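You operate a simulated robot arm through the tools that you are given. There is no shell and no other tool. Be economical: measure what you need, move in short steps, check, and stop when the job is done.

You run a simulated robot arm. Do the job below in one go: nothing can be reset, and whatever is moved stays where it is left.

## Task
Move the boiling pan to the small burner and let it simmer there.
Fine: big knob at OFF before the pan moves; small knob to HIGH, one push, down to SIM for a while; then at OFF.
Where things are to end (x, y in the base frame): pan with the white handle within 25 mm of [460, -690].

The check looks at the end state, three seconds after you hand in, the way a careful person would. Anything else that was tipped, shoved, dropped, spilled or broken makes it a failure.

## Robot
A 6-joint arm with a two-finger parallel gripper, fixed in place. Base frame: the origin is at the foot of the arm, x ahead of it, y to its left, z up; the work surface is at about z = 850. Lengths are in mm, angles in rad, forces in N, time in s.
With the tool pointing down near the work surface it reaches from about 180 to 840 mm from the base axis. Its first joint turns from -2.897 to 2.897 rad. Payload 3.91 kg.
The TCP is the grasp point between the finger pads, 30 mm short of the fingertips. In the tool frame z runs along the fingers and y along their closing line. The gripper opens to 110 mm. The fingers are 20 mm wide and 10 mm thick; the gripper's body (48 by 112 mm) begins 55 mm behind the TCP.
Orientation is told as [roll, pitch, yaw] about the base's x, y, z axes, in that order, counted from this pose: with the fingers straight down and closing along the base's y, the tool's x points along the base's -x, its y along +y and its z along -z.

## Interface
- The arm moves only by the tool apply_moves. Its argument "increments" is a list of rows, each a list of 6 numbers: the shift along the tool's x, y, z in mm, then the turn, a rotation vector about the tool's x, y, z in rad. In form: [[x, y, z, rx, ry, rz], ...]. A call has 1 to 10 rows; each row is the pose to reach, as a shift and turn from the pose commanded when the call began, along the tool's axes at that moment. "gripper" is the gripper command, from -1 (fully open) to 1 (shut), values between in proportion, set as the call begins (left out, the last holds). Rows are played at 5 a second. More than 50 mm and 0.15 rad between two rows, or a gripper value outside its range, and nothing of the call is played. Where a pose cannot be reached the arm comes as near as it can. A force on the tool above 90 N (or 10 N above the force at the start of the call, whichever is more), or a blocked arm, ends the call early, and 0.2 s more pass. Each finger travels about 108 mm/s and halts on what it meets, pressing with about 36 N; the grip force reading is that of the motor and also rises with nothing between the fingers. The clock runs only during rows and for 0.2 s after the last one: add rows that repeat a pose to give the fingers time. The reply holds the time, the measured pose of the TCP, the force on the tool along the base axes, the opening and the grip force, in the units named above and with some noise, with the torque about the TCP (base axes, N m) and any sound that the robot's microphone picked up, and new pictures: "show" is both (left out), scene, wrist or none.
- Cameras (640 x 400 px; columns grow to the right, rows downward): "scene" is fixed at [398, -649.6, 1652.5]; the picture's right is [0.94, 0.35, 0.00], its down [0.33, -0.88, -0.35] and it looks along [-0.12, 0.33, -0.94] (base axes); focal length 322 px, centre (320, 200). "wrist" rides on the gripper at [77, 7, -114] in the tool frame; the picture's right is [-0.09, 1.00, 0.00], its down [-0.80, -0.07, -0.59] and it looks along [-0.59, -0.05, 0.80] (tool axes); focal length 270 px, centre (320, 200). There is no depth. A picture from a camera that has moved, and an enlarged one, comes with that camera's place and axes in the base frame and with its lens.
- slide_trunk(by): slides the trunk up (or, below 0, down) by that many mm; the arm rides with it, the base frame stays. It gives what a move gives, with no picture.
- close_up(camera, box): a new picture of the part [left, top, right, bottom] of that camera's present view, enlarged. No time passes.
- sign_off(): hands the job in; it is judged then, once.

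Work in short steps. Places have to be worked out from the pictures, the camera data and where the tool is seen: move nearer, look again, correct. Check each grasp and each placing, and mend what went wrong. You have 120 turns and 200 pictures in all, those below and enlarged ones among them. Open the gripper and draw the arm clear of the work before you hand the job in, unless the task says otherwise; then end with one line.

The tools are called after ">>>" as a command line: name --pt "numbers of a row" for each row, then --argument value for the rest, lists and objects as JSON in quotes. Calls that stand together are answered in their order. apply_moves: Moves the arm, as the interface text tells. Its arguments: {"type":"object","properties":{"increments":{"type":"array"},"gripper":{"type":"number"},"show":{"type":"string","enum":["both","scene","wrist","none"]}},"required":["increments"]} The other tools are called the same way: slide_trunk (by) slides the trunk up or down; close_up (camera, box) takes an enlarged picture of a part of a camera's view; sign_off () hands the job in.

At the start:

```text
time: 0.0
eef_pos: [155.1, -409.7, 1218.7]
tcp_rot: [0.001, 0.0, -0.001]
contact_force: [-0.1, -0.6, 0.6]
ft_torque: [-0.01, 0.01, -0.01]
finger_gap: 110.0
grip_force: 0.0
trunk travel left (down, up): [-450.0, 90.0]
```

scene: 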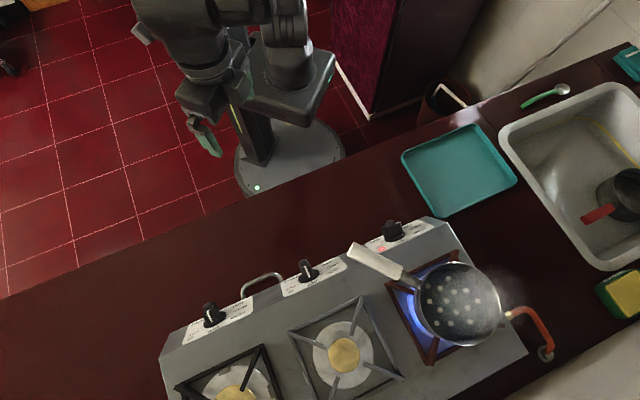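
wrist: 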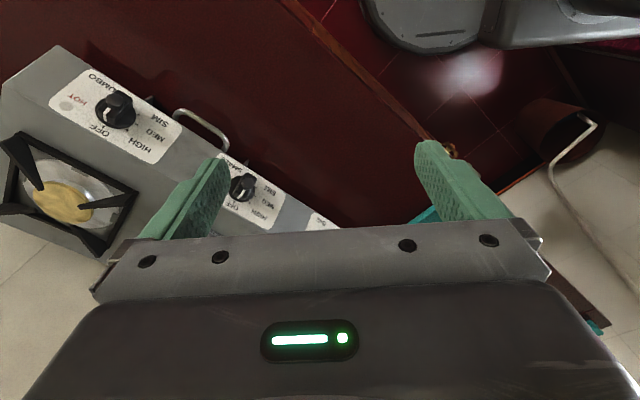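

The stove has three knobs and three burners, with the pan on the far-right burner. I'll enlarge the knobs and the pan before I move anything.

>>> close_up --camera "scene" --box '[340, 200, 540, 325]'

>>> close_up --camera "scene" --box '[160, 240, 360, 365]'

>>> close_up --camera "wrist" --box '[0, 40, 320, 240]'

```text
3.20 times, centred on (440, 262) of scene
camera zoom: at [398.0, -649.6, 1652.5], right [0.94, 0.35, 0.0], down [0.33, -0.88, -0.35], along [-0.12, 0.33, -0.94], focal length 1031 px, centre (-64, 0)
```

zoom: 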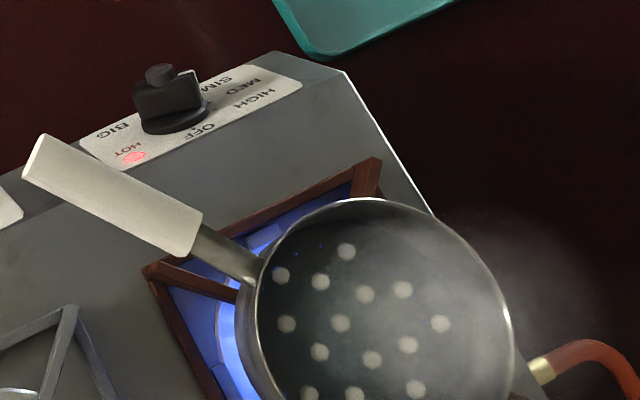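

```text
3.20 times, centred on (260, 302) of scene
camera zoom: at [398.0, -649.6, 1652.5], right [0.94, 0.35, 0.0], down [0.33, -0.88, -0.35], along [-0.12, 0.33, -0.94], focal length 1031 px, centre (512, -128)
```

zoom: 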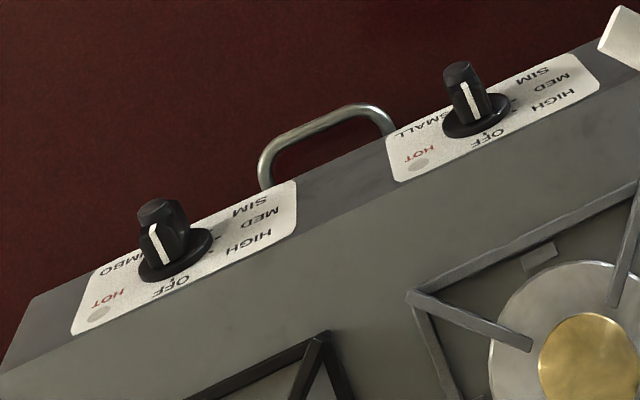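

```text
2.00 times, centred on (160, 140) of wrist
camera zoom: at [78.3, -402.2, 1334.8], right [0.09, 1.0, 0.0], down [0.8, -0.07, 0.59], along [0.59, -0.05, -0.8], focal length 541 px, centre (640, 320)
```

zoom: 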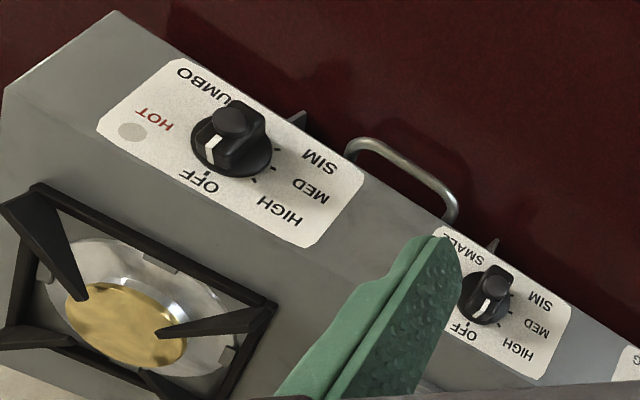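

Triangulating from the two pictures, the small knob is at about (347,-570,927) and the big knob at about (500,-419,927). The stove axis runs at 45°. The pan centre is near (660,-510), with the handle pointing toward -x. I'll move the wrist camera nearer to the big knob for a better look.

>>> apply_moves --pt "-45 0 15 0 0 0" --pt "-90 2 30 0 0 0" --pt "-135 4 50 0 0 0" --pt "-175 5 69 0 0 0" --pt "-175 5 69 0 0 0"

```text
time: 1.2
eef_pos: [329.0, -401.3, 1148.9]
tcp_rot: [0.001, 0.0, 0.0]
contact_force: [0.1, 0.7, 0.4]
ft_torque: [0.0, 0.0, 0.01]
finger_gap: 109.9
grip_force: 0.1
trunk travel left (down, up): [-450.0, 90.0]
camera wrist: at [252.2, -395.6, 1265.5], right [0.09, 1.0, 0.0], down [0.8, -0.07, 0.59], along [0.59, -0.05, -0.8], focal length 270 px, centre (320, 200)
```

scene: 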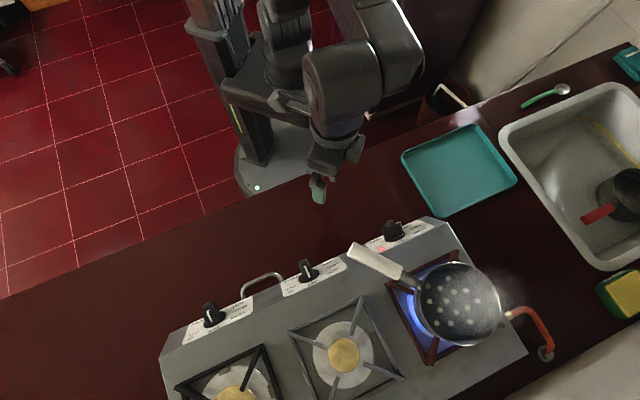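
wrist: 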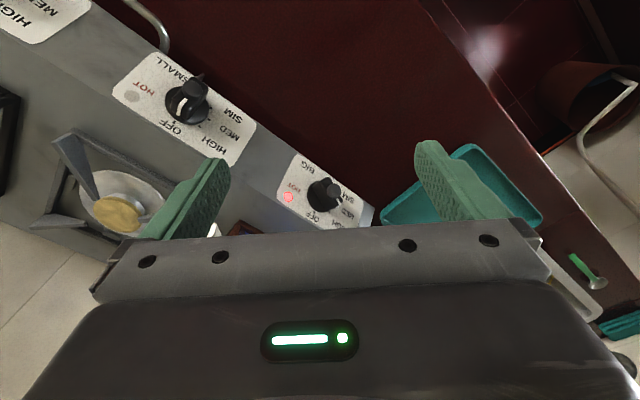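

The big knob is in view as predicted. I'll enlarge it and the small knob to read the pointers.

>>> close_up --camera "wrist" --box '[260, 140, 388, 220]'

>>> close_up --camera "wrist" --box '[100, 40, 260, 140]'

>>> close_up --camera "scene" --box '[350, 205, 430, 255]'

```text
5.00 times, centred on (324, 180) of wrist
camera zoom: at [252.2, -395.6, 1265.5], right [0.09, 1.0, 0.0], down [0.8, -0.07, 0.59], along [0.59, -0.05, -0.8], focal length 1351 px, centre (300, 300)
```

zoom: 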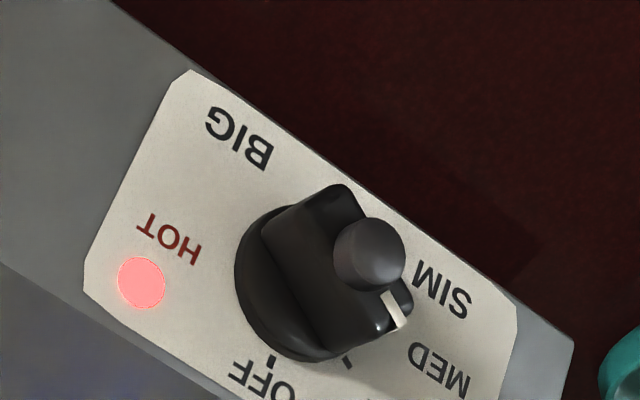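

```text
4.00 times, centred on (180, 90) of wrist
camera zoom: at [252.2, -395.6, 1265.5], right [0.09, 1.0, 0.0], down [0.8, -0.07, 0.59], along [0.59, -0.05, -0.8], focal length 1081 px, centre (880, 640)
```

zoom: 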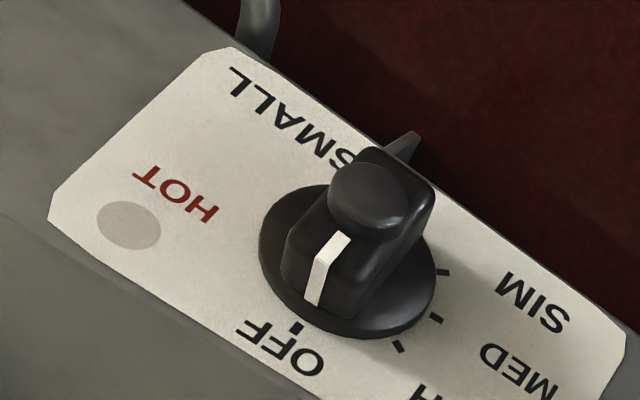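

```text
8.00 times, centred on (390, 230) of scene
camera zoom: at [398.0, -649.6, 1652.5], right [0.94, 0.35, 0.0], down [0.33, -0.88, -0.35], along [-0.12, 0.33, -0.94], focal length 2577 px, centre (-240, -40)
```

zoom: 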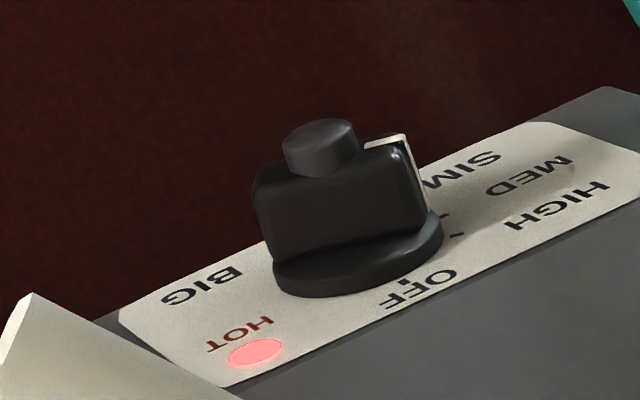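

The label corners triangulate to a control panel tilted about 61° from horizontal. Its normal is about (-0.62,0.62,0.48), OFF is at the top, and HIGH/MED/SIM lie at about 60°/95°/130° counter-clockwise as seen from the front. Each knob has a button cap on top.

The big knob, centred near (503,-417,917), points to about HIGH. I'll line the tool up with the panel at a standoff, yaw first and then tilt.

>>> apply_moves --pt "-12 14 11 0 0 0.131" --pt "-24 28 23 0 0 0.262" --pt "-36 43 34 0 0 0.393" --pt "-48 57 46 0 0 0.524" --pt "-60 72 58 0 0 0.655" --pt "-71 86 69 0 0 0.785" --gripper 0 --show "none"

```text
time: 2.6
eef_pos: [404.0, -318.1, 1080.9]
tcp_rot: [0.0, 0.001, -0.787]
contact_force: [0.4, 0.0, 0.2]
ft_torque: [-0.03, 0.01, 0.01]
finger_gap: 55.2
grip_force: 0.2
trunk travel left (down, up): [-450.0, 90.0]
```

Yaw is done. Next I tilt about the tool's y axis and come down to the standoff in front of the big knob.

>>> apply_moves --pt "0 0 10 0 -0.134 0" --pt "0 0 20 0 -0.268 0" --pt "-2 0 32 0 -0.402 0" --pt "-4 0 44 0 -0.536 0" --pt "-6 0 56 0 -0.67 0" --pt "-8 0 68 0 -0.804 0" --pt "-8 0 80 0 -0.938 0" --pt "-8 0 92 0 -1.073 0"

```text
time: 4.6
eef_pos: [434.7, -298.9, 990.6]
tcp_rot: [0.038, -1.028, -1.099]
contact_force: [-0.3, -0.5, 0.1]
ft_torque: [0.01, -0.01, -0.01]
finger_gap: 54.8
grip_force: 0.1
out of reach, approached as far as the arm can: row 5, 6, 7, 8
trunk travel left (down, up): [-450.0, 90.0]
stopped in row 8: the arm was blocked; the commanded pose is now the measured one
camera wrist: at [373.8, -174.6, 985.2], right [0.89, 0.44, 0.09], down [-0.12, 0.04, 0.99], along [0.43, -0.9, 0.09], focal length 270 px, centre (320, 200)
```

scene: 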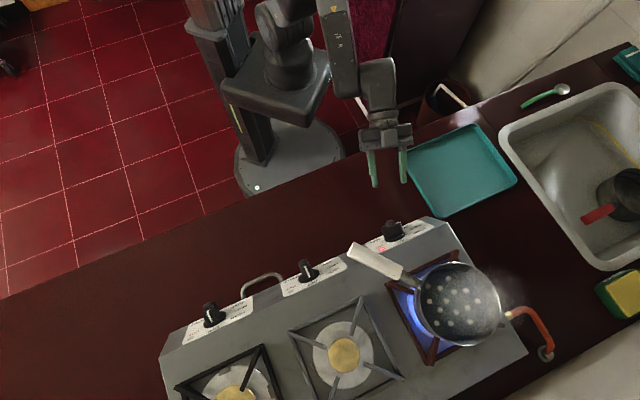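
wrist: 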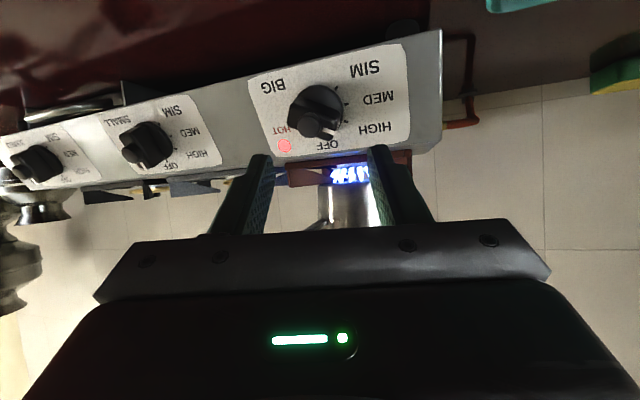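

The arm couldn't quite reach that orientation here: it is short by about 18° in yaw, probably because the wrist is folded close to the base. The picture shows the big knob clearly, and its pointer looks close to OFF or HIGH, so I'll enlarge it. I'll also try correcting the yaw while moving closer to the knob.

>>> close_up --camera "wrist" --box '[240, 40, 432, 160]'

>>> apply_moves --pt "-1 -4 17 -0.067 -0.011 -0.04" --pt "-3 -9 34 -0.134 -0.022 -0.08" --pt "-4 -13 50 -0.2 -0.033 -0.12" --pt "-6 -17 60 -0.269 -0.045 -0.162" --pt "-6 -17 60 -0.269 -0.045 -0.162" --show "wrist"

```text
3.33 times, centred on (336, 100) of wrist
camera zoom: at [373.8, -174.6, 985.2], right [0.89, 0.44, 0.09], down [-0.12, 0.04, 0.99], along [0.43, -0.9, 0.09], focal length 901 px, centre (267, 533)
```

zoom: 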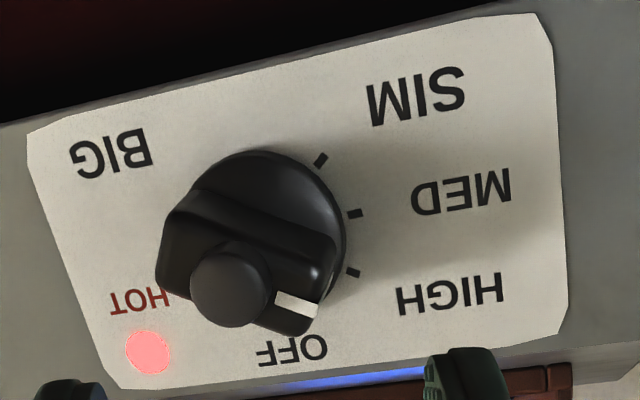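

```text
time: 5.8
eef_pos: [484.6, -304.1, 974.1]
tcp_rot: [0.017, -1.06, -0.879]
contact_force: [-0.4, 0.6, -1.1]
ft_torque: [0.02, 0.03, -0.01]
finger_gap: 55.2
grip_force: 0.0
out of reach, approached as far as the arm can: row 2, 3, 4, 5
trunk travel left (down, up): [-450.0, 90.0]
camera wrist: at [400.3, -193.5, 964.7], right [0.79, 0.61, 0.09], down [-0.14, 0.05, 0.99], along [0.6, -0.79, 0.12], focal length 270 px, centre (320, 200)
```

wrist: 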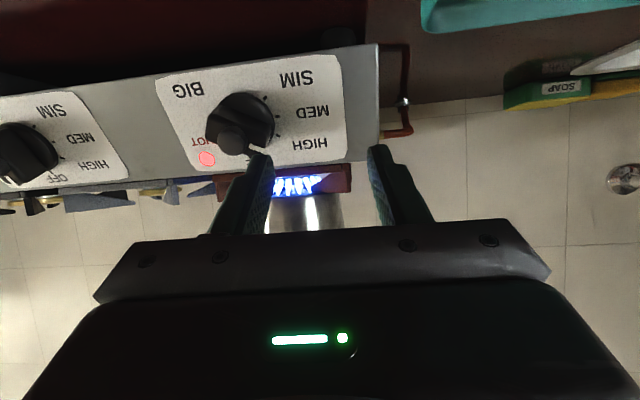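

It's still limited, since the pose gets pushed outward. The forearm is probably too steep for the wrist, so I'll lower the shoulder: raise the tool, then slide the trunk down. The zoom also shows the bar's mark between HIGH and OFF. That's mostly perspective, because the bar stands off the plate.

>>> apply_moves --pt "-35 0 -20 0 0 0" --pt "-70 0 -39 0 0 0" --pt "-104 0 -59 0 0 0" --pt "-139 0 -79 0 0 0" --show "none"

>>> slide_trunk --by -150

```text
time: 6.8
eef_pos: [484.0, -300.4, 1133.4]
tcp_rot: [0.021, -1.06, -0.882]
contact_force: [-0.1, 0.4, -0.1]
ft_torque: [0.01, 0.0, 0.02]
finger_gap: 54.9
grip_force: 0.1
trunk travel left (down, up): [-450.0, 90.0]
```

```text
time: 8.6
eef_pos: [483.4, -302.1, 983.3]
tcp_rot: [0.017, -1.06, -0.884]
contact_force: [0.8, 0.2, 0.3]
ft_torque: [0.02, -0.03, -0.02]
finger_gap: 55.2
grip_force: 0.0
trunk travel left (down, up): [-300.0, 240.0]
```

Trunk lowered cleanly. I'll retry the 90 mm standoff in front of the big knob with the tool square to the panel.

>>> apply_moves --pt "4 -33 15 -0.043 -0.006 -0.024" --pt "9 -65 31 -0.086 -0.013 -0.048" --pt "9 -65 31 -0.086 -0.013 -0.048" --show "both"

```text
time: 9.3
eef_pos: [473.1, -323.7, 969.5]
tcp_rot: [0.016, -1.067, -0.833]
contact_force: [-0.6, -0.9, 1.1]
ft_torque: [0.01, 0.0, 0.02]
finger_gap: 54.7
grip_force: 0.0
out of reach, approached as far as the arm can: row 1, 2, 3
trunk travel left (down, up): [-300.0, 240.0]
camera wrist: at [383.8, -218.6, 959.6], right [0.76, 0.65, 0.08], down [-0.15, 0.04, 0.99], along [0.64, -0.76, 0.13], focal length 270 px, centre (320, 200)
```

scene: 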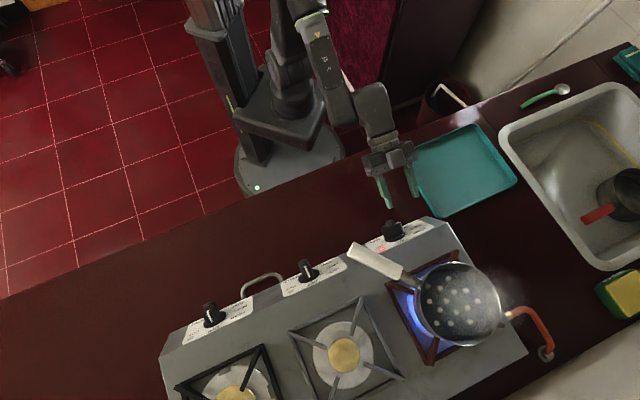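
wrist: 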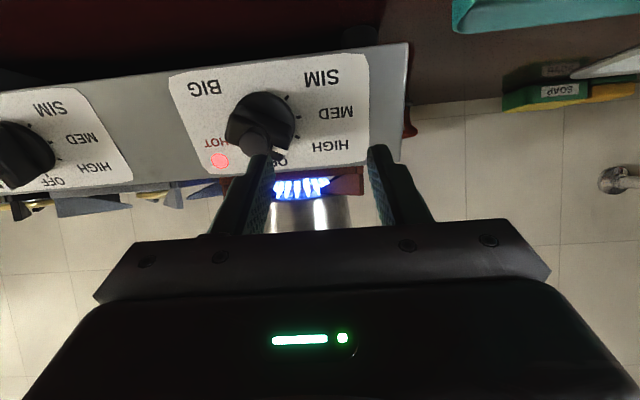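

It got 25 mm nearer with the lower shoulder, so the trend is right. I'll raise the tool and lower the trunk another 150.

>>> apply_moves --pt "-35 0 -19 0 0 0" --pt "-70 0 -39 0 0 0" --pt "-105 0 -58 0 0 0" --pt "-136 0 -75 0 0 0" --show "none"

>>> slide_trunk --by -150

```text
time: 10.3
eef_pos: [474.7, -322.5, 1127.2]
tcp_rot: [0.015, -1.064, -0.829]
contact_force: [-0.4, 0.2, -0.1]
ft_torque: [-0.02, -0.01, 0.02]
finger_gap: 55.0
grip_force: 0.1
trunk travel left (down, up): [-300.0, 240.0]
```

```text
time: 12.1
eef_pos: [474.9, -323.4, 976.2]
tcp_rot: [0.014, -1.067, -0.833]
contact_force: [0.1, 0.3, 0.1]
ft_torque: [0.0, 0.01, -0.01]
finger_gap: 55.1
grip_force: 0.0
trunk travel left (down, up): [-150.0, 390.0]
```

Retrying the standoff pose.

>>> apply_moves --pt "5 -23 8 -0.02 -0.003 -0.012" --pt "9.5 -46 16 -0.042 -0.006 -0.023" --pt "9.5 -46 16 -0.042 -0.006 -0.023" --show "scene"

```text
time: 12.9
eef_pos: [446.5, -361.7, 960.9]
tcp_rot: [0.018, -1.073, -0.785]
contact_force: [0.1, -0.1, 0.5]
ft_torque: [-0.03, 0.0, 0.01]
finger_gap: 54.8
grip_force: 0.1
trunk travel left (down, up): [-150.0, 390.0]
```

scene: 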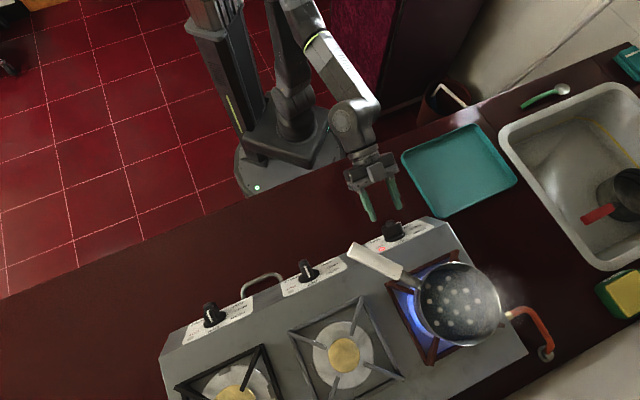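

The standoff is reached and square to the panel. I'll rotate -60° about the tool axis to line the fingers up with the bar at HIGH, then look.

>>> apply_moves --pt "0 0 0 0.018 0 0" --pt "0 0 0 0.018 0 -0.14" --pt "0 0 0 0.018 0 -0.28" --pt "0 0 0 0.018 0 -0.42" --pt "0 0 0 0.018 0 -0.56" --pt "0 0 0 0.018 0 -0.7" --pt "0 0 0 0.018 0 -0.82" --pt "0 0 0 0.018 0 -0.94" --pt "0 0 0 0.018 0 -1.047" --pt "0 0 0 0.018 0 -1.047"

```text
time: 15.1
eef_pos: [446.9, -362.1, 959.8]
tcp_rot: [-1.02, -0.458, 0.521]
contact_force: [-0.2, -0.2, -0.6]
ft_torque: [0.0, 0.02, 0.0]
finger_gap: 54.8
grip_force: 0.1
trunk travel left (down, up): [-150.0, 390.0]
camera wrist: at [315.4, -320.4, 975.7], right [0.13, 0.68, -0.72], down [0.25, 0.68, 0.69], along [0.96, -0.27, -0.08], focal length 270 px, centre (320, 200)
```

scene: 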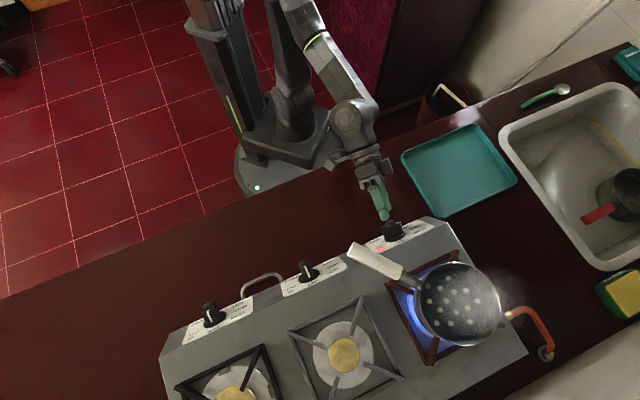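
wrist: 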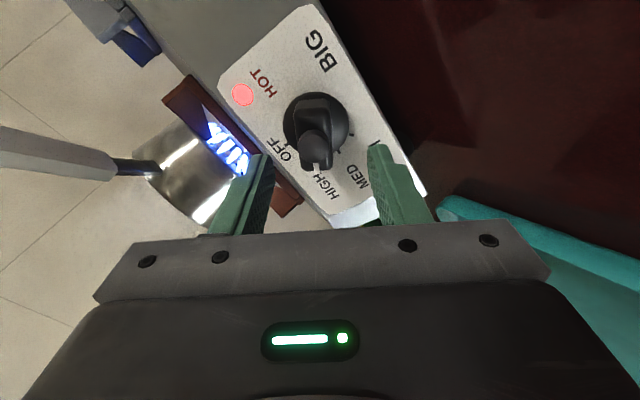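

The bar is aligned between the fingers, and the knob centre refines to about (503,-418,919), which is on the tool axis. I'll advance 45 mm so the fingers straddle the bar.

>>> apply_moves --pt "0 0 15 0 0 0" --pt "0 0 30 0 0 0" --pt "0 0 45 0 0 0" --pt "0 0 45 0 0 0" --show "both"

```text
time: 16.1
eef_pos: [474.8, -389.8, 938.3]
tcp_rot: [-1.022, -0.458, 0.524]
contact_force: [0.1, 0.3, 1.5]
ft_torque: [0.0, -0.03, 0.03]
finger_gap: 55.0
grip_force: 0.1
trunk travel left (down, up): [-150.0, 390.0]
camera wrist: at [343.9, -348.3, 954.9], right [0.13, 0.68, -0.72], down [0.25, 0.68, 0.69], along [0.96, -0.27, -0.08], focal length 270 px, centre (320, 200)
```

scene: 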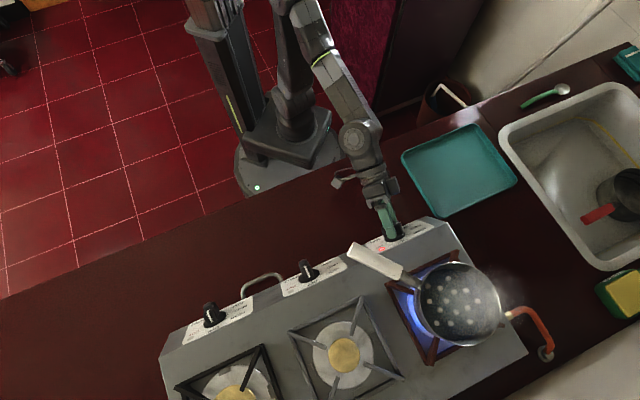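
wrist: 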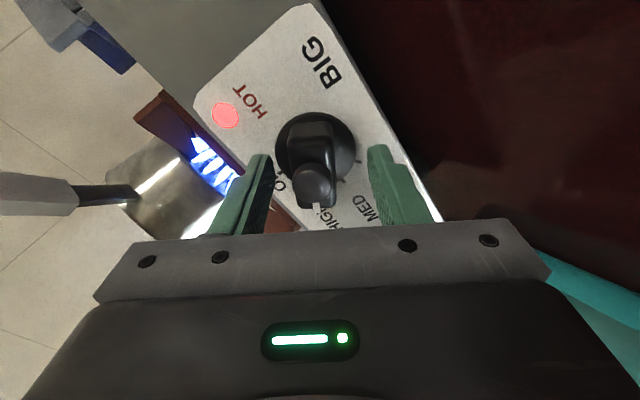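

The fingers straddle the bar. I'll close the gripper on it.

>>> apply_moves --pt "0 0 0 0 0 0" --pt "0 0 0 0 0 0" --pt "0 0 0 0 0 0" --gripper 1 --show "wrist"

```text
time: 16.9
eef_pos: [476.2, -391.5, 941.4]
tcp_rot: [-1.026, -0.461, 0.521]
contact_force: [9.1, -23.6, 26.0]
ft_torque: [0.23, 0.54, -0.3]
finger_gap: 24.5
grip_force: 45.0
trunk travel left (down, up): [-150.0, 390.0]
camera wrist: at [343.4, -350.1, 956.9], right [0.14, 0.68, -0.72], down [0.24, 0.69, 0.69], along [0.96, -0.27, -0.07], focal length 270 px, centre (320, 200)
```

wrist: 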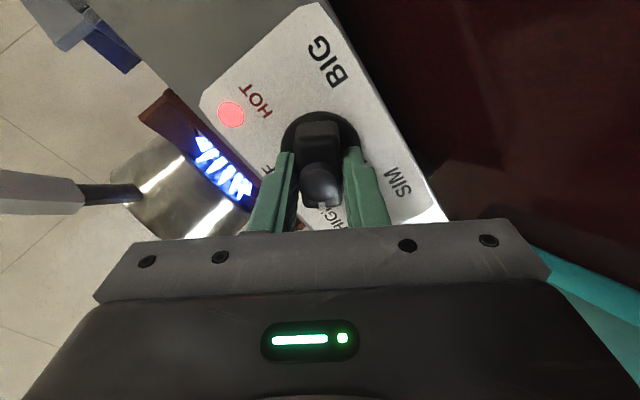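

The bar is held with a 24.5 mm gap, and the side force shows about a 4 mm lateral offset. I'll relax that offset and turn clockwise toward OFF in part, then check.

>>> apply_moves --pt "0 -4 0 0 0 0" --pt "0 -4 0 0 0 0.1" --pt "0 -4 0 0 0 0.2" --pt "0 -4 0 0 0 0.3" --pt "0 -4 0 0 0 0.3" --show "wrist"

```text
time: 18.1
eef_pos: [475.4, -391.1, 942.0]
tcp_rot: [-0.904, -0.706, 0.317]
contact_force: [-1.1, -2.7, 12.1]
ft_torque: [0.85, 0.91, -0.02]
finger_gap: 24.1
grip_force: 44.7
trunk travel left (down, up): [-150.0, 390.0]
camera wrist: at [349.1, -333.6, 943.2], right [0.36, 0.76, -0.54], down [0.19, 0.51, 0.84], along [0.92, -0.4, 0.04], focal length 270 px, centre (320, 200)
```

wrist: 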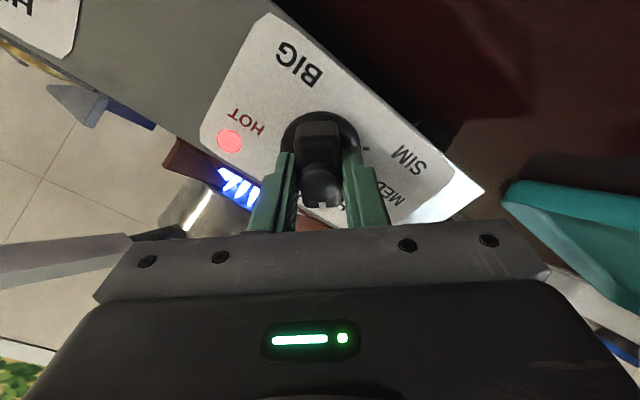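

The knob is turning with the gripper. I'll continue to OFF.

>>> apply_moves --pt "0 0 0 0 0 0.12" --pt "0 0 0 0 0 0.24" --pt "0 0 0 0 0 0.36" --pt "0 0 0 0 0 0.48" --pt "0 0 0 0 0 0.6" --pt "0 0 0 0 0 0.7" --pt "0 0 0 0 0 0.75" --pt "0 0 0 0 0 0.75" --show "wrist"

```text
time: 19.9
eef_pos: [475.0, -391.7, 940.9]
tcp_rot: [0.008, -1.081, -0.795]
contact_force: [-8.6, -0.1, -1.1]
ft_torque: [0.41, 0.89, -0.23]
finger_gap: 24.0
grip_force: 44.8
trunk travel left (down, up): [-150.0, 390.0]
camera wrist: at [381.9, -290.4, 929.4], right [0.73, 0.67, 0.08], down [-0.16, 0.05, 0.99], along [0.66, -0.74, 0.14], focal length 270 px, centre (320, 200)
```

wrist: 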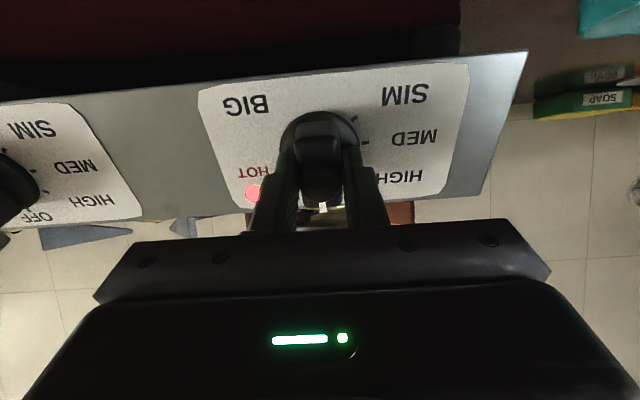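

The bar now points to OFF and the flame seems to be out. I'll release, back off along the axis, and inspect.

>>> apply_moves --pt "0 0 0 0 0 0" --pt "0 0 0 0 0 0" --pt "0 0 -25 0 0 0" --pt "0 0 -60 0 0 0" --pt "0 0 -90 0 0 0" --gripper 0 --show "both"

>>> close_up --camera "wrist" --box '[180, 40, 500, 240]'

>>> close_up --camera "scene" --box '[350, 205, 510, 305]'

```text
time: 21.1
eef_pos: [416.8, -335.9, 983.6]
tcp_rot: [0.006, -1.082, -0.791]
contact_force: [0.0, -0.9, -0.4]
ft_torque: [0.01, -0.01, -0.01]
finger_gap: 54.7
grip_force: 0.1
trunk travel left (down, up): [-150.0, 390.0]
camera wrist: at [323.6, -234.0, 970.6], right [0.73, 0.67, 0.08], down [-0.16, 0.05, 0.99], along [0.66, -0.74, 0.14], focal length 270 px, centre (320, 200)
```

scene: 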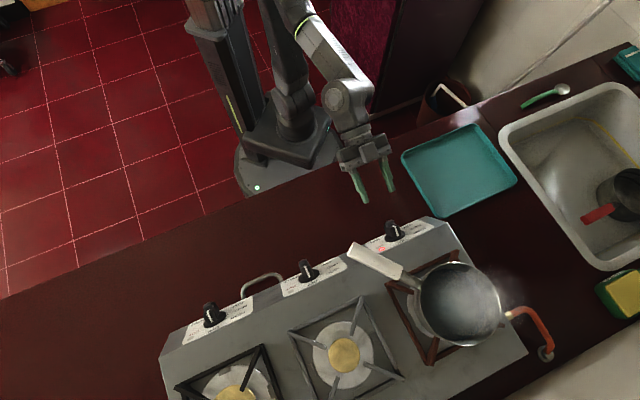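
wrist: 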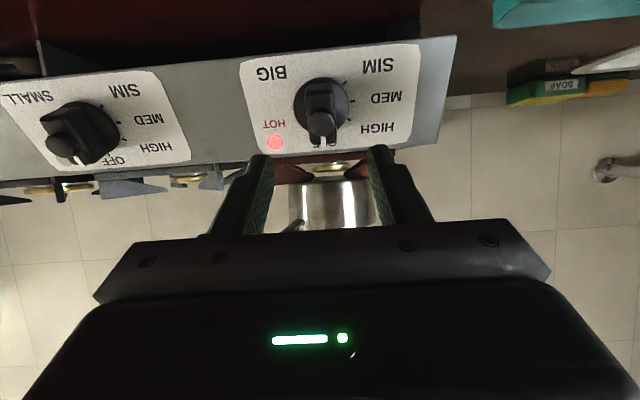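

```text
2.00 times, centred on (340, 140) of wrist
camera zoom: at [323.6, -234.0, 970.6], right [0.73, 0.67, 0.08], down [-0.16, 0.05, 0.99], along [0.66, -0.74, 0.14], focal length 541 px, centre (280, 320)
```

zoom: 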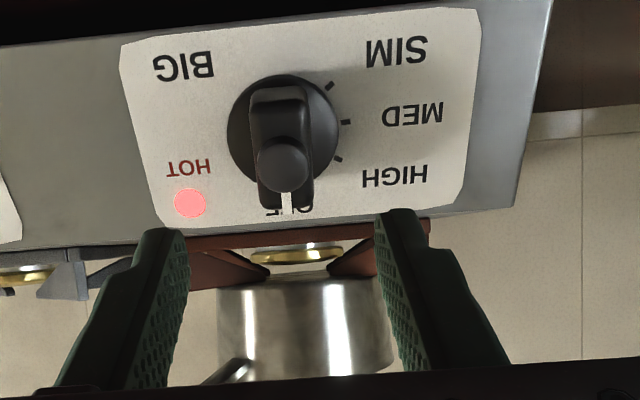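

```text
4.00 times, centred on (430, 255) of scene
camera zoom: at [398.0, -649.6, 1652.5], right [0.94, 0.35, 0.0], down [0.33, -0.88, -0.35], along [-0.12, 0.33, -0.94], focal length 1288 px, centre (-120, -20)
```

zoom: 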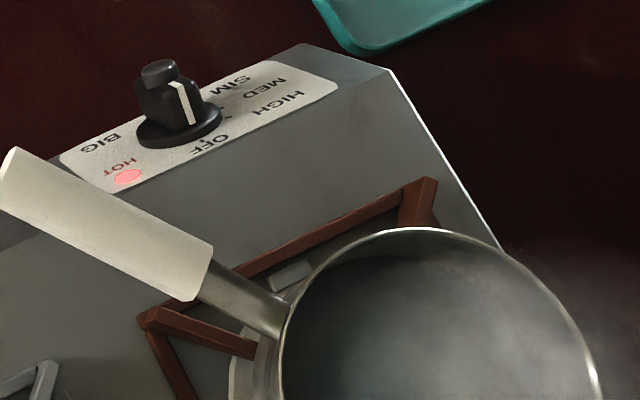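

The big knob is at OFF, the flame is out and the bubbling has stopped. I'll raise the trunk again, which simply lifts the arm, and return the tool to vertical to look at the pan handle.

>>> slide_trunk --by 240

>>> apply_moves --pt "0 0 0 0 0.14 0" --pt "0 0 0 0 0.28 0" --pt "0 0 0 0 0.42 0" --pt "0 0 0 0 0.56 0" --pt "0 0 0 0 0.7 0" --pt "0 0 0 0 0.84 0" --pt "0 0 0 0 0.98 0" --pt "0 0 0 0 1.08 0" --show "none"

```text
time: 23.6
eef_pos: [417.3, -334.8, 1223.6]
tcp_rot: [0.006, -1.082, -0.791]
contact_force: [0.7, 0.6, -0.1]
ft_torque: [0.02, 0.0, -0.01]
finger_gap: 55.1
grip_force: 0.0
trunk travel left (down, up): [-390.0, 150.0]
```

```text
time: 25.4
eef_pos: [417.3, -335.9, 1221.8]
tcp_rot: [0.003, -0.001, -0.784]
contact_force: [0.2, -0.1, 0.5]
ft_torque: [0.0, 0.02, 0.02]
finger_gap: 55.1
grip_force: 0.1
trunk travel left (down, up): [-390.0, 150.0]
```

Now vertical. I'll yaw back to 0 and move behind the handle so the wrist camera sees the handle and pan.

>>> apply_moves --pt "-13 -25 12 0 0 -0.131" --pt "-26 -50 24 0 0 -0.262" --pt "-39 -74 36 0 0 -0.393" --pt "-51 -99 48 0 0 -0.524" --pt "-64 -123 60 0 0 -0.655" --pt "-77 -148 72 0 0 -0.784" --pt "-77 -148 72 0 0 -0.784"

```text
time: 27.0
eef_pos: [367.9, -493.2, 1148.4]
tcp_rot: [0.0, -0.004, 0.0]
contact_force: [0.0, 0.8, -0.3]
ft_torque: [0.0, -0.01, -0.01]
finger_gap: 55.1
grip_force: 0.1
trunk travel left (down, up): [-390.0, 150.0]
camera wrist: at [289.9, -487.5, 1265.2], right [0.09, 1.0, 0.0], down [0.8, -0.07, 0.6], along [0.6, -0.05, -0.8], focal length 270 px, centre (320, 200)
```

scene: 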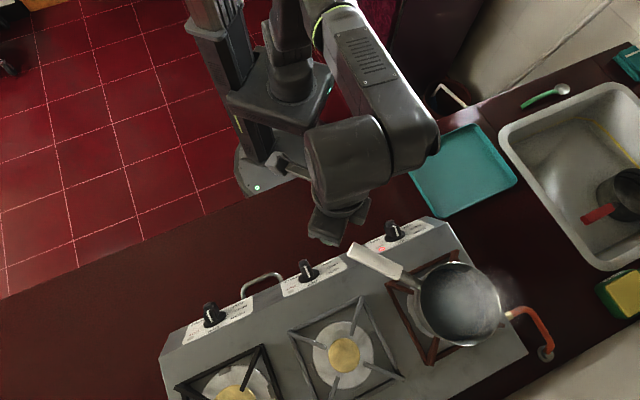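
wrist: 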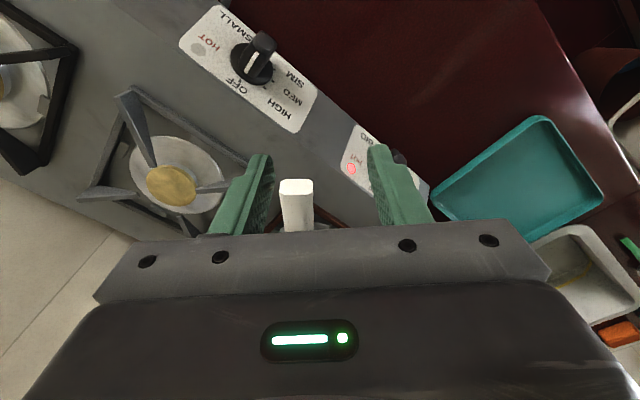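

The handle tip triangulates to (413,-518,1078) and the white end to about (509,-526,1064). The pan centre is about (617,-534), right over the big burner. I'll move above the pan-side part of the handle, about 80 mm high, and check alignment.

>>> apply_moves --pt "-43 -11 0 0 0 0.03" --pt "-86 -22 0 0 0 0.06" --pt "-127 -32 0 0 0 0.084" --pt "-127 -32 20 0 0 0.084" --pt "-127 -32 20 0 0 0.084"

```text
time: 28.2
eef_pos: [494.8, -526.4, 1132.9]
tcp_rot: [0.002, -0.004, -0.086]
contact_force: [0.1, 0.1, -0.3]
ft_torque: [-0.03, -0.02, 0.0]
finger_gap: 54.9
grip_force: 0.1
trunk travel left (down, up): [-390.0, 150.0]
camera wrist: at [417.0, -512.6, 1247.3], right [0.17, 0.98, 0.0], down [0.79, -0.14, 0.6], along [0.59, -0.1, -0.8], focal length 270 px, centre (320, 200)
```

scene: 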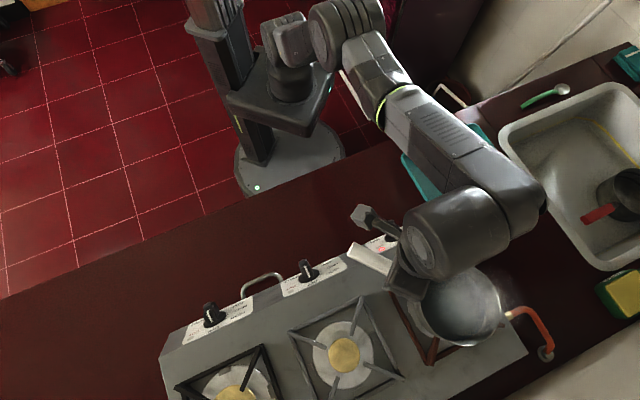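
wrist: 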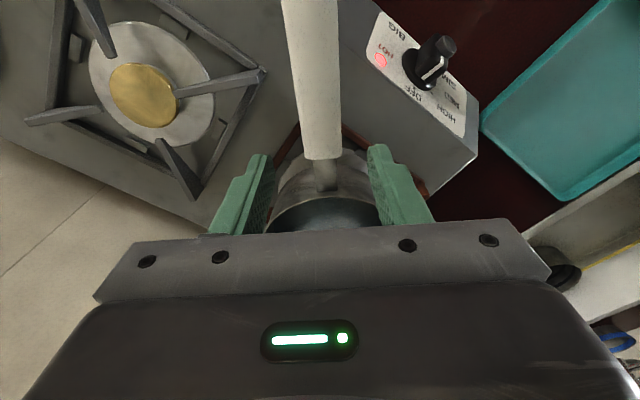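

The handle is centred between the fingers and its white end is at (510,-527), as computed. I'll descend to the handle's height.

>>> apply_moves --pt "0 0 25 0 0 0" --pt "0 0 50 0 0 0" --pt "0 0 66 0 0 0" --pt "0 0 66 0 0 0"

```text
time: 29.2
eef_pos: [495.2, -527.9, 1065.2]
tcp_rot: [0.002, -0.003, -0.085]
contact_force: [0.0, -0.1, -0.1]
ft_torque: [0.01, 0.03, 0.0]
finger_gap: 54.9
grip_force: 0.0
trunk travel left (down, up): [-390.0, 150.0]
camera wrist: at [417.5, -514.3, 1181.4], right [0.17, 0.98, 0.0], down [0.79, -0.14, 0.6], along [0.59, -0.1, -0.8], focal length 270 px, centre (320, 200)
```

scene: 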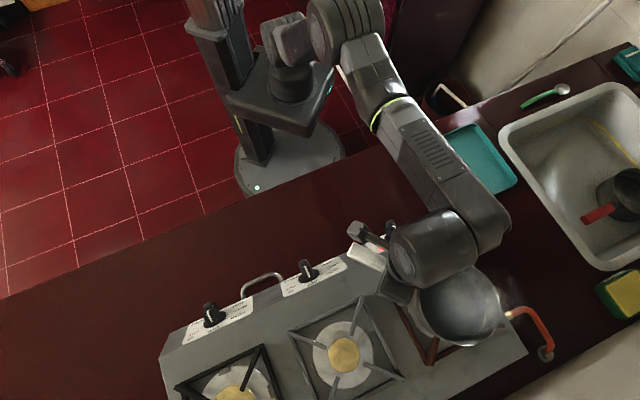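
wrist: 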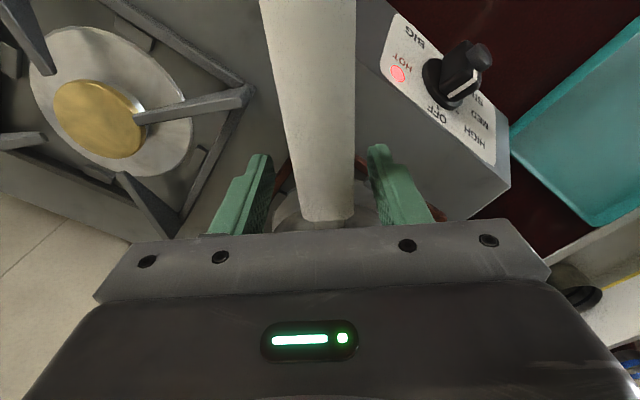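

Well aligned. I'll close on the handle.

>>> apply_moves --pt "0 0 0 0 0 0" --pt "0 0 0 0 0 0" --pt "0 0 0 0 0 0" --pt "0 0 0 0 0 0" --gripper 1 --show "wrist"

```text
time: 30.2
eef_pos: [496.1, -527.2, 1065.3]
tcp_rot: [0.002, -0.003, -0.086]
contact_force: [0.3, 2.2, -0.3]
ft_torque: [0.23, -0.17, 0.38]
finger_gap: 25.9
grip_force: 36.2
trunk travel left (down, up): [-390.0, 150.0]
camera wrist: at [417.6, -514.0, 1181.6], right [0.17, 0.99, 0.0], down [0.79, -0.14, 0.6], along [0.59, -0.1, -0.8], focal length 270 px, centre (320, 200)
```

wrist: 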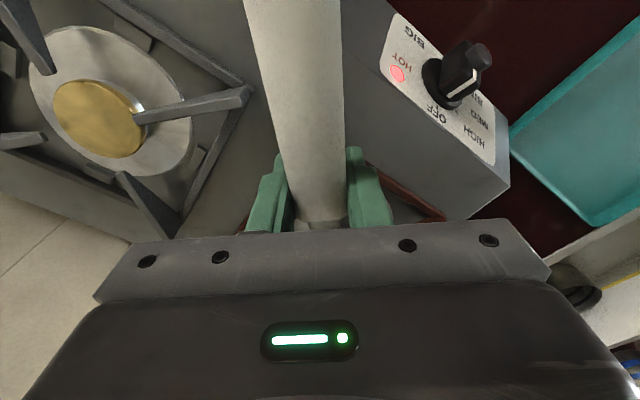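

Gripped with a 26 mm gap and 36 N. I'll do a small test lift of 8 mm to read the weight and see whether the handle slips.

>>> apply_moves --pt "0 0 -3 0 0 0" --pt "0 0 -6 0 0 0" --pt "0 0 -8 0 0 0" --pt "0 0 -8 0 0 0" --show "both"

>>> close_up --camera "scene" --box '[340, 210, 532, 330]'

```text
time: 31.2
eef_pos: [494.6, -528.2, 1072.9]
tcp_rot: [0.002, -0.002, -0.087]
contact_force: [0.1, -0.6, -7.9]
ft_torque: [0.08, 0.73, 0.0]
finger_gap: 25.9
grip_force: 35.7
trunk travel left (down, up): [-390.0, 150.0]
camera wrist: at [417.6, -514.8, 1188.8], right [0.17, 0.98, 0.0], down [0.79, -0.14, 0.6], along [0.59, -0.1, -0.8], focal length 270 px, centre (320, 200)
```

scene: 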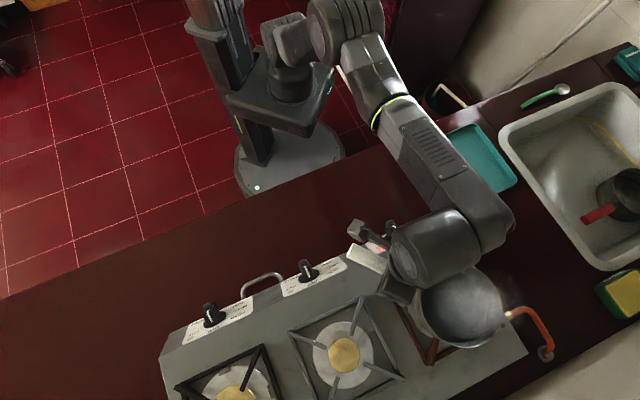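
wrist: 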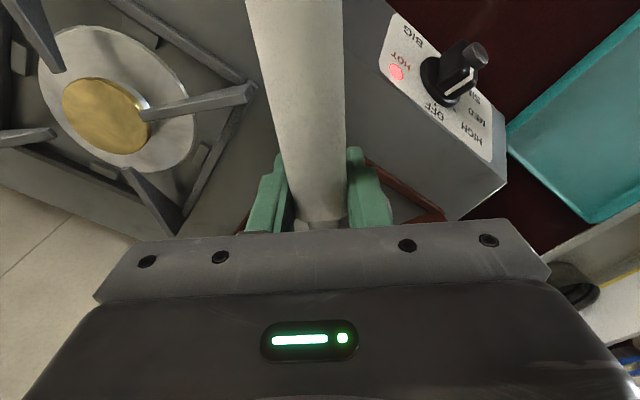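

```text
3.33 times, centred on (436, 270) of scene
camera zoom: at [398.0, -649.6, 1652.5], right [0.94, 0.35, 0.0], down [0.33, -0.88, -0.35], along [-0.12, 0.33, -0.94], focal length 1074 px, centre (-67, -33)
```

zoom: 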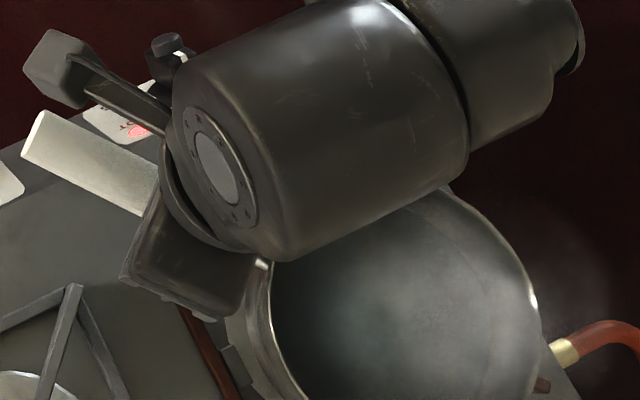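

The reading is 8 N and 0.73 N·m, with no visible slip. I'll lift another 15 mm to see whether the pan comes free level.

>>> apply_moves --pt "0 0 -5 0 0 0" --pt "0 0 -10 0 0 0" --pt "0 0 -15 0 0 0" --pt "0 0 -15 0 0 0" --show "wrist"

>>> close_up --camera "scene" --box '[340, 210, 532, 330]'

```text
time: 32.2
eef_pos: [493.5, -528.3, 1089.2]
tcp_rot: [0.002, -0.002, -0.085]
contact_force: [-0.4, 0.1, -8.3]
ft_torque: [0.08, 0.74, -0.02]
finger_gap: 25.6
grip_force: 36.1
trunk travel left (down, up): [-390.0, 150.0]
camera wrist: at [416.8, -514.0, 1203.9], right [0.17, 0.98, 0.0], down [0.79, -0.14, 0.6], along [0.59, -0.1, -0.8], focal length 270 px, centre (320, 200)
```

wrist: 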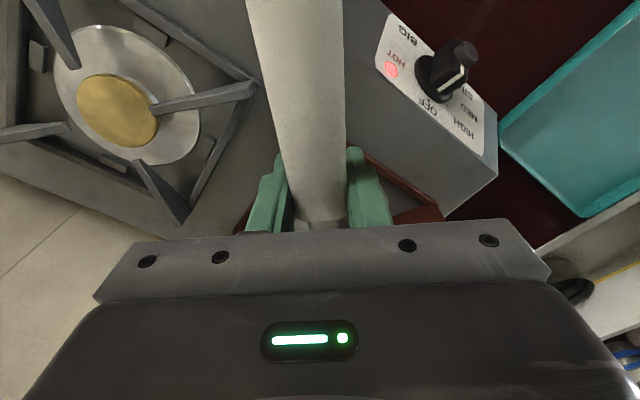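

```text
3.33 times, centred on (436, 270) of scene
camera zoom: at [398.0, -649.6, 1652.5], right [0.94, 0.35, 0.0], down [0.33, -0.88, -0.35], along [-0.12, 0.33, -0.94], focal length 1074 px, centre (-67, -33)
```

zoom: 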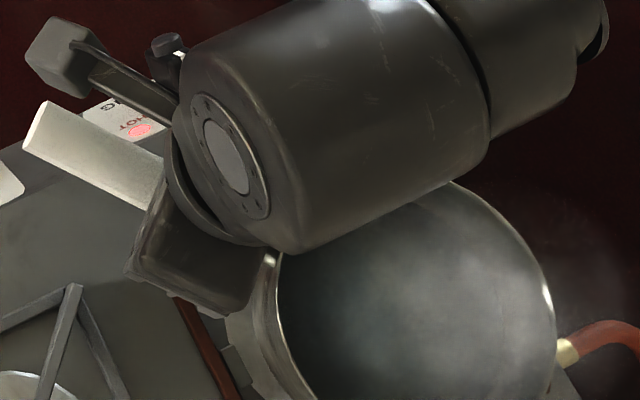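

The weight reading is steady at about 8.3 N and the handle hasn't turned in the fingers, so the pan is lifted level. I'll carry it smoothly by about (-158,-153), 10 mm higher, to the small burner.

>>> apply_moves --pt "4 -5 -4 0 0 0" --pt "16 -19 -8 0 0 0" --pt "32 -37 -10 0 0 0" --pt "50 -58 -10 0 0 0" --pt "69 -79 -10 0 0 0" --pt "88 -101 -10 0 0 0" --pt "107 -123 -10 0 0 0" --pt "125 -144 -10 0 0 0" --pt "138 -159 -10 0 0 0" --pt "144 -166 -10 0 0 0"

```text
time: 34.4
eef_pos: [329.4, -660.9, 1098.1]
tcp_rot: [0.002, -0.001, -0.084]
contact_force: [0.4, -0.5, -8.6]
ft_torque: [0.06, 0.74, -0.01]
finger_gap: 26.0
grip_force: 36.0
out of reach, approached as far as the arm can: row 8, 9, 10
trunk travel left (down, up): [-390.0, 150.0]
camera wrist: at [251.8, -648.1, 1213.3], right [0.17, 0.99, 0.0], down [0.79, -0.14, 0.6], along [0.59, -0.1, -0.8], focal length 270 px, centre (320, 200)
```

scene: 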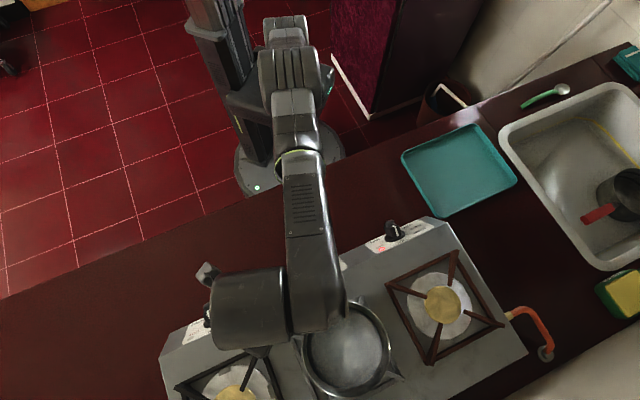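
wrist: 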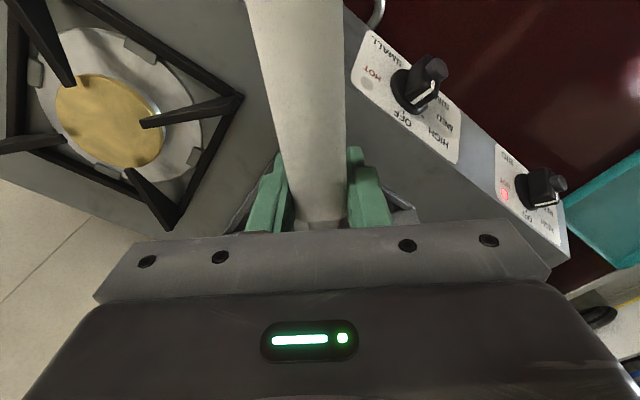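

The arm stopped about 20 mm short, reach-limited with the shoulder low. The pan is still level and held, and its centre is now near (452,-674). I'll raise the trunk 100 for reach, which only lifts the pan.

>>> slide_trunk --by 100

>>> apply_moves --pt "-4 -8 5 0 0 0" --pt "-9 -16 25 0 0 0" --pt "-9 -16 50 0 0 0" --pt "-9 -16 75 0 0 0" --pt "-9 -16 98 0 0 0" --pt "-9 -16 98 0 0 0"

```text
time: 35.7
eef_pos: [329.0, -661.6, 1197.7]
tcp_rot: [0.002, -0.003, -0.085]
contact_force: [-0.9, 1.2, -8.1]
ft_torque: [0.06, 0.74, -0.03]
finger_gap: 25.6
grip_force: 36.4
trunk travel left (down, up): [-490.0, 50.0]
```

```text
time: 37.1
eef_pos: [335.4, -677.5, 1101.3]
tcp_rot: [0.001, -0.004, -0.086]
contact_force: [-0.8, -0.5, -7.3]
ft_torque: [0.06, 0.75, 0.03]
finger_gap: 25.8
grip_force: 36.1
trunk travel left (down, up): [-490.0, 50.0]
camera wrist: at [259.8, -664.5, 1217.0], right [0.17, 0.98, 0.0], down [0.79, -0.14, 0.6], along [0.59, -0.1, -0.8], focal length 270 px, centre (320, 200)
```

scene: 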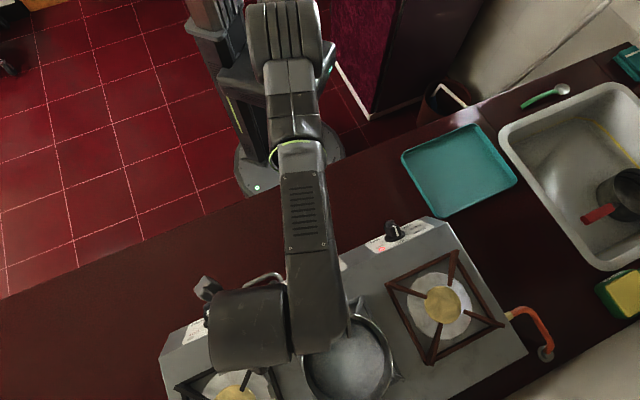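
wrist: 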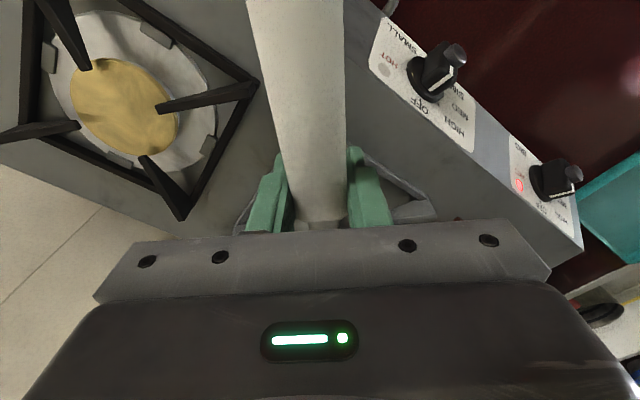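

The pan centre should now be at about (458,-689). I'll lower it gently back to its original handle height of TCP z ≈ 1066.

>>> apply_moves --pt "0 0 8 0 0 0" --pt "0 0 16 0 0 0" --pt "0 0 24 0 0 0" --pt "0 0 30 0 0 0" --pt "0 0 33 0 0 0" --pt "0 0 35 0 0 0" --pt "0 0 35 0 0 0" --show "scene"

```text
time: 38.7
eef_pos: [335.5, -677.8, 1066.6]
tcp_rot: [0.0, -0.005, -0.088]
contact_force: [-0.3, -1.0, 2.0]
ft_torque: [-0.13, -0.98, -0.21]
finger_gap: 25.6
grip_force: 35.7
trunk travel left (down, up): [-490.0, 50.0]
```

scene: 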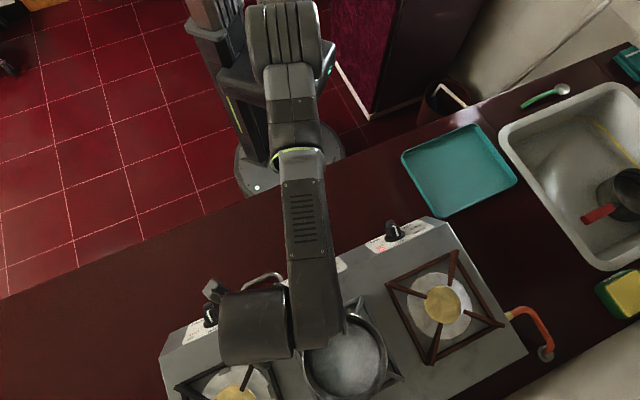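

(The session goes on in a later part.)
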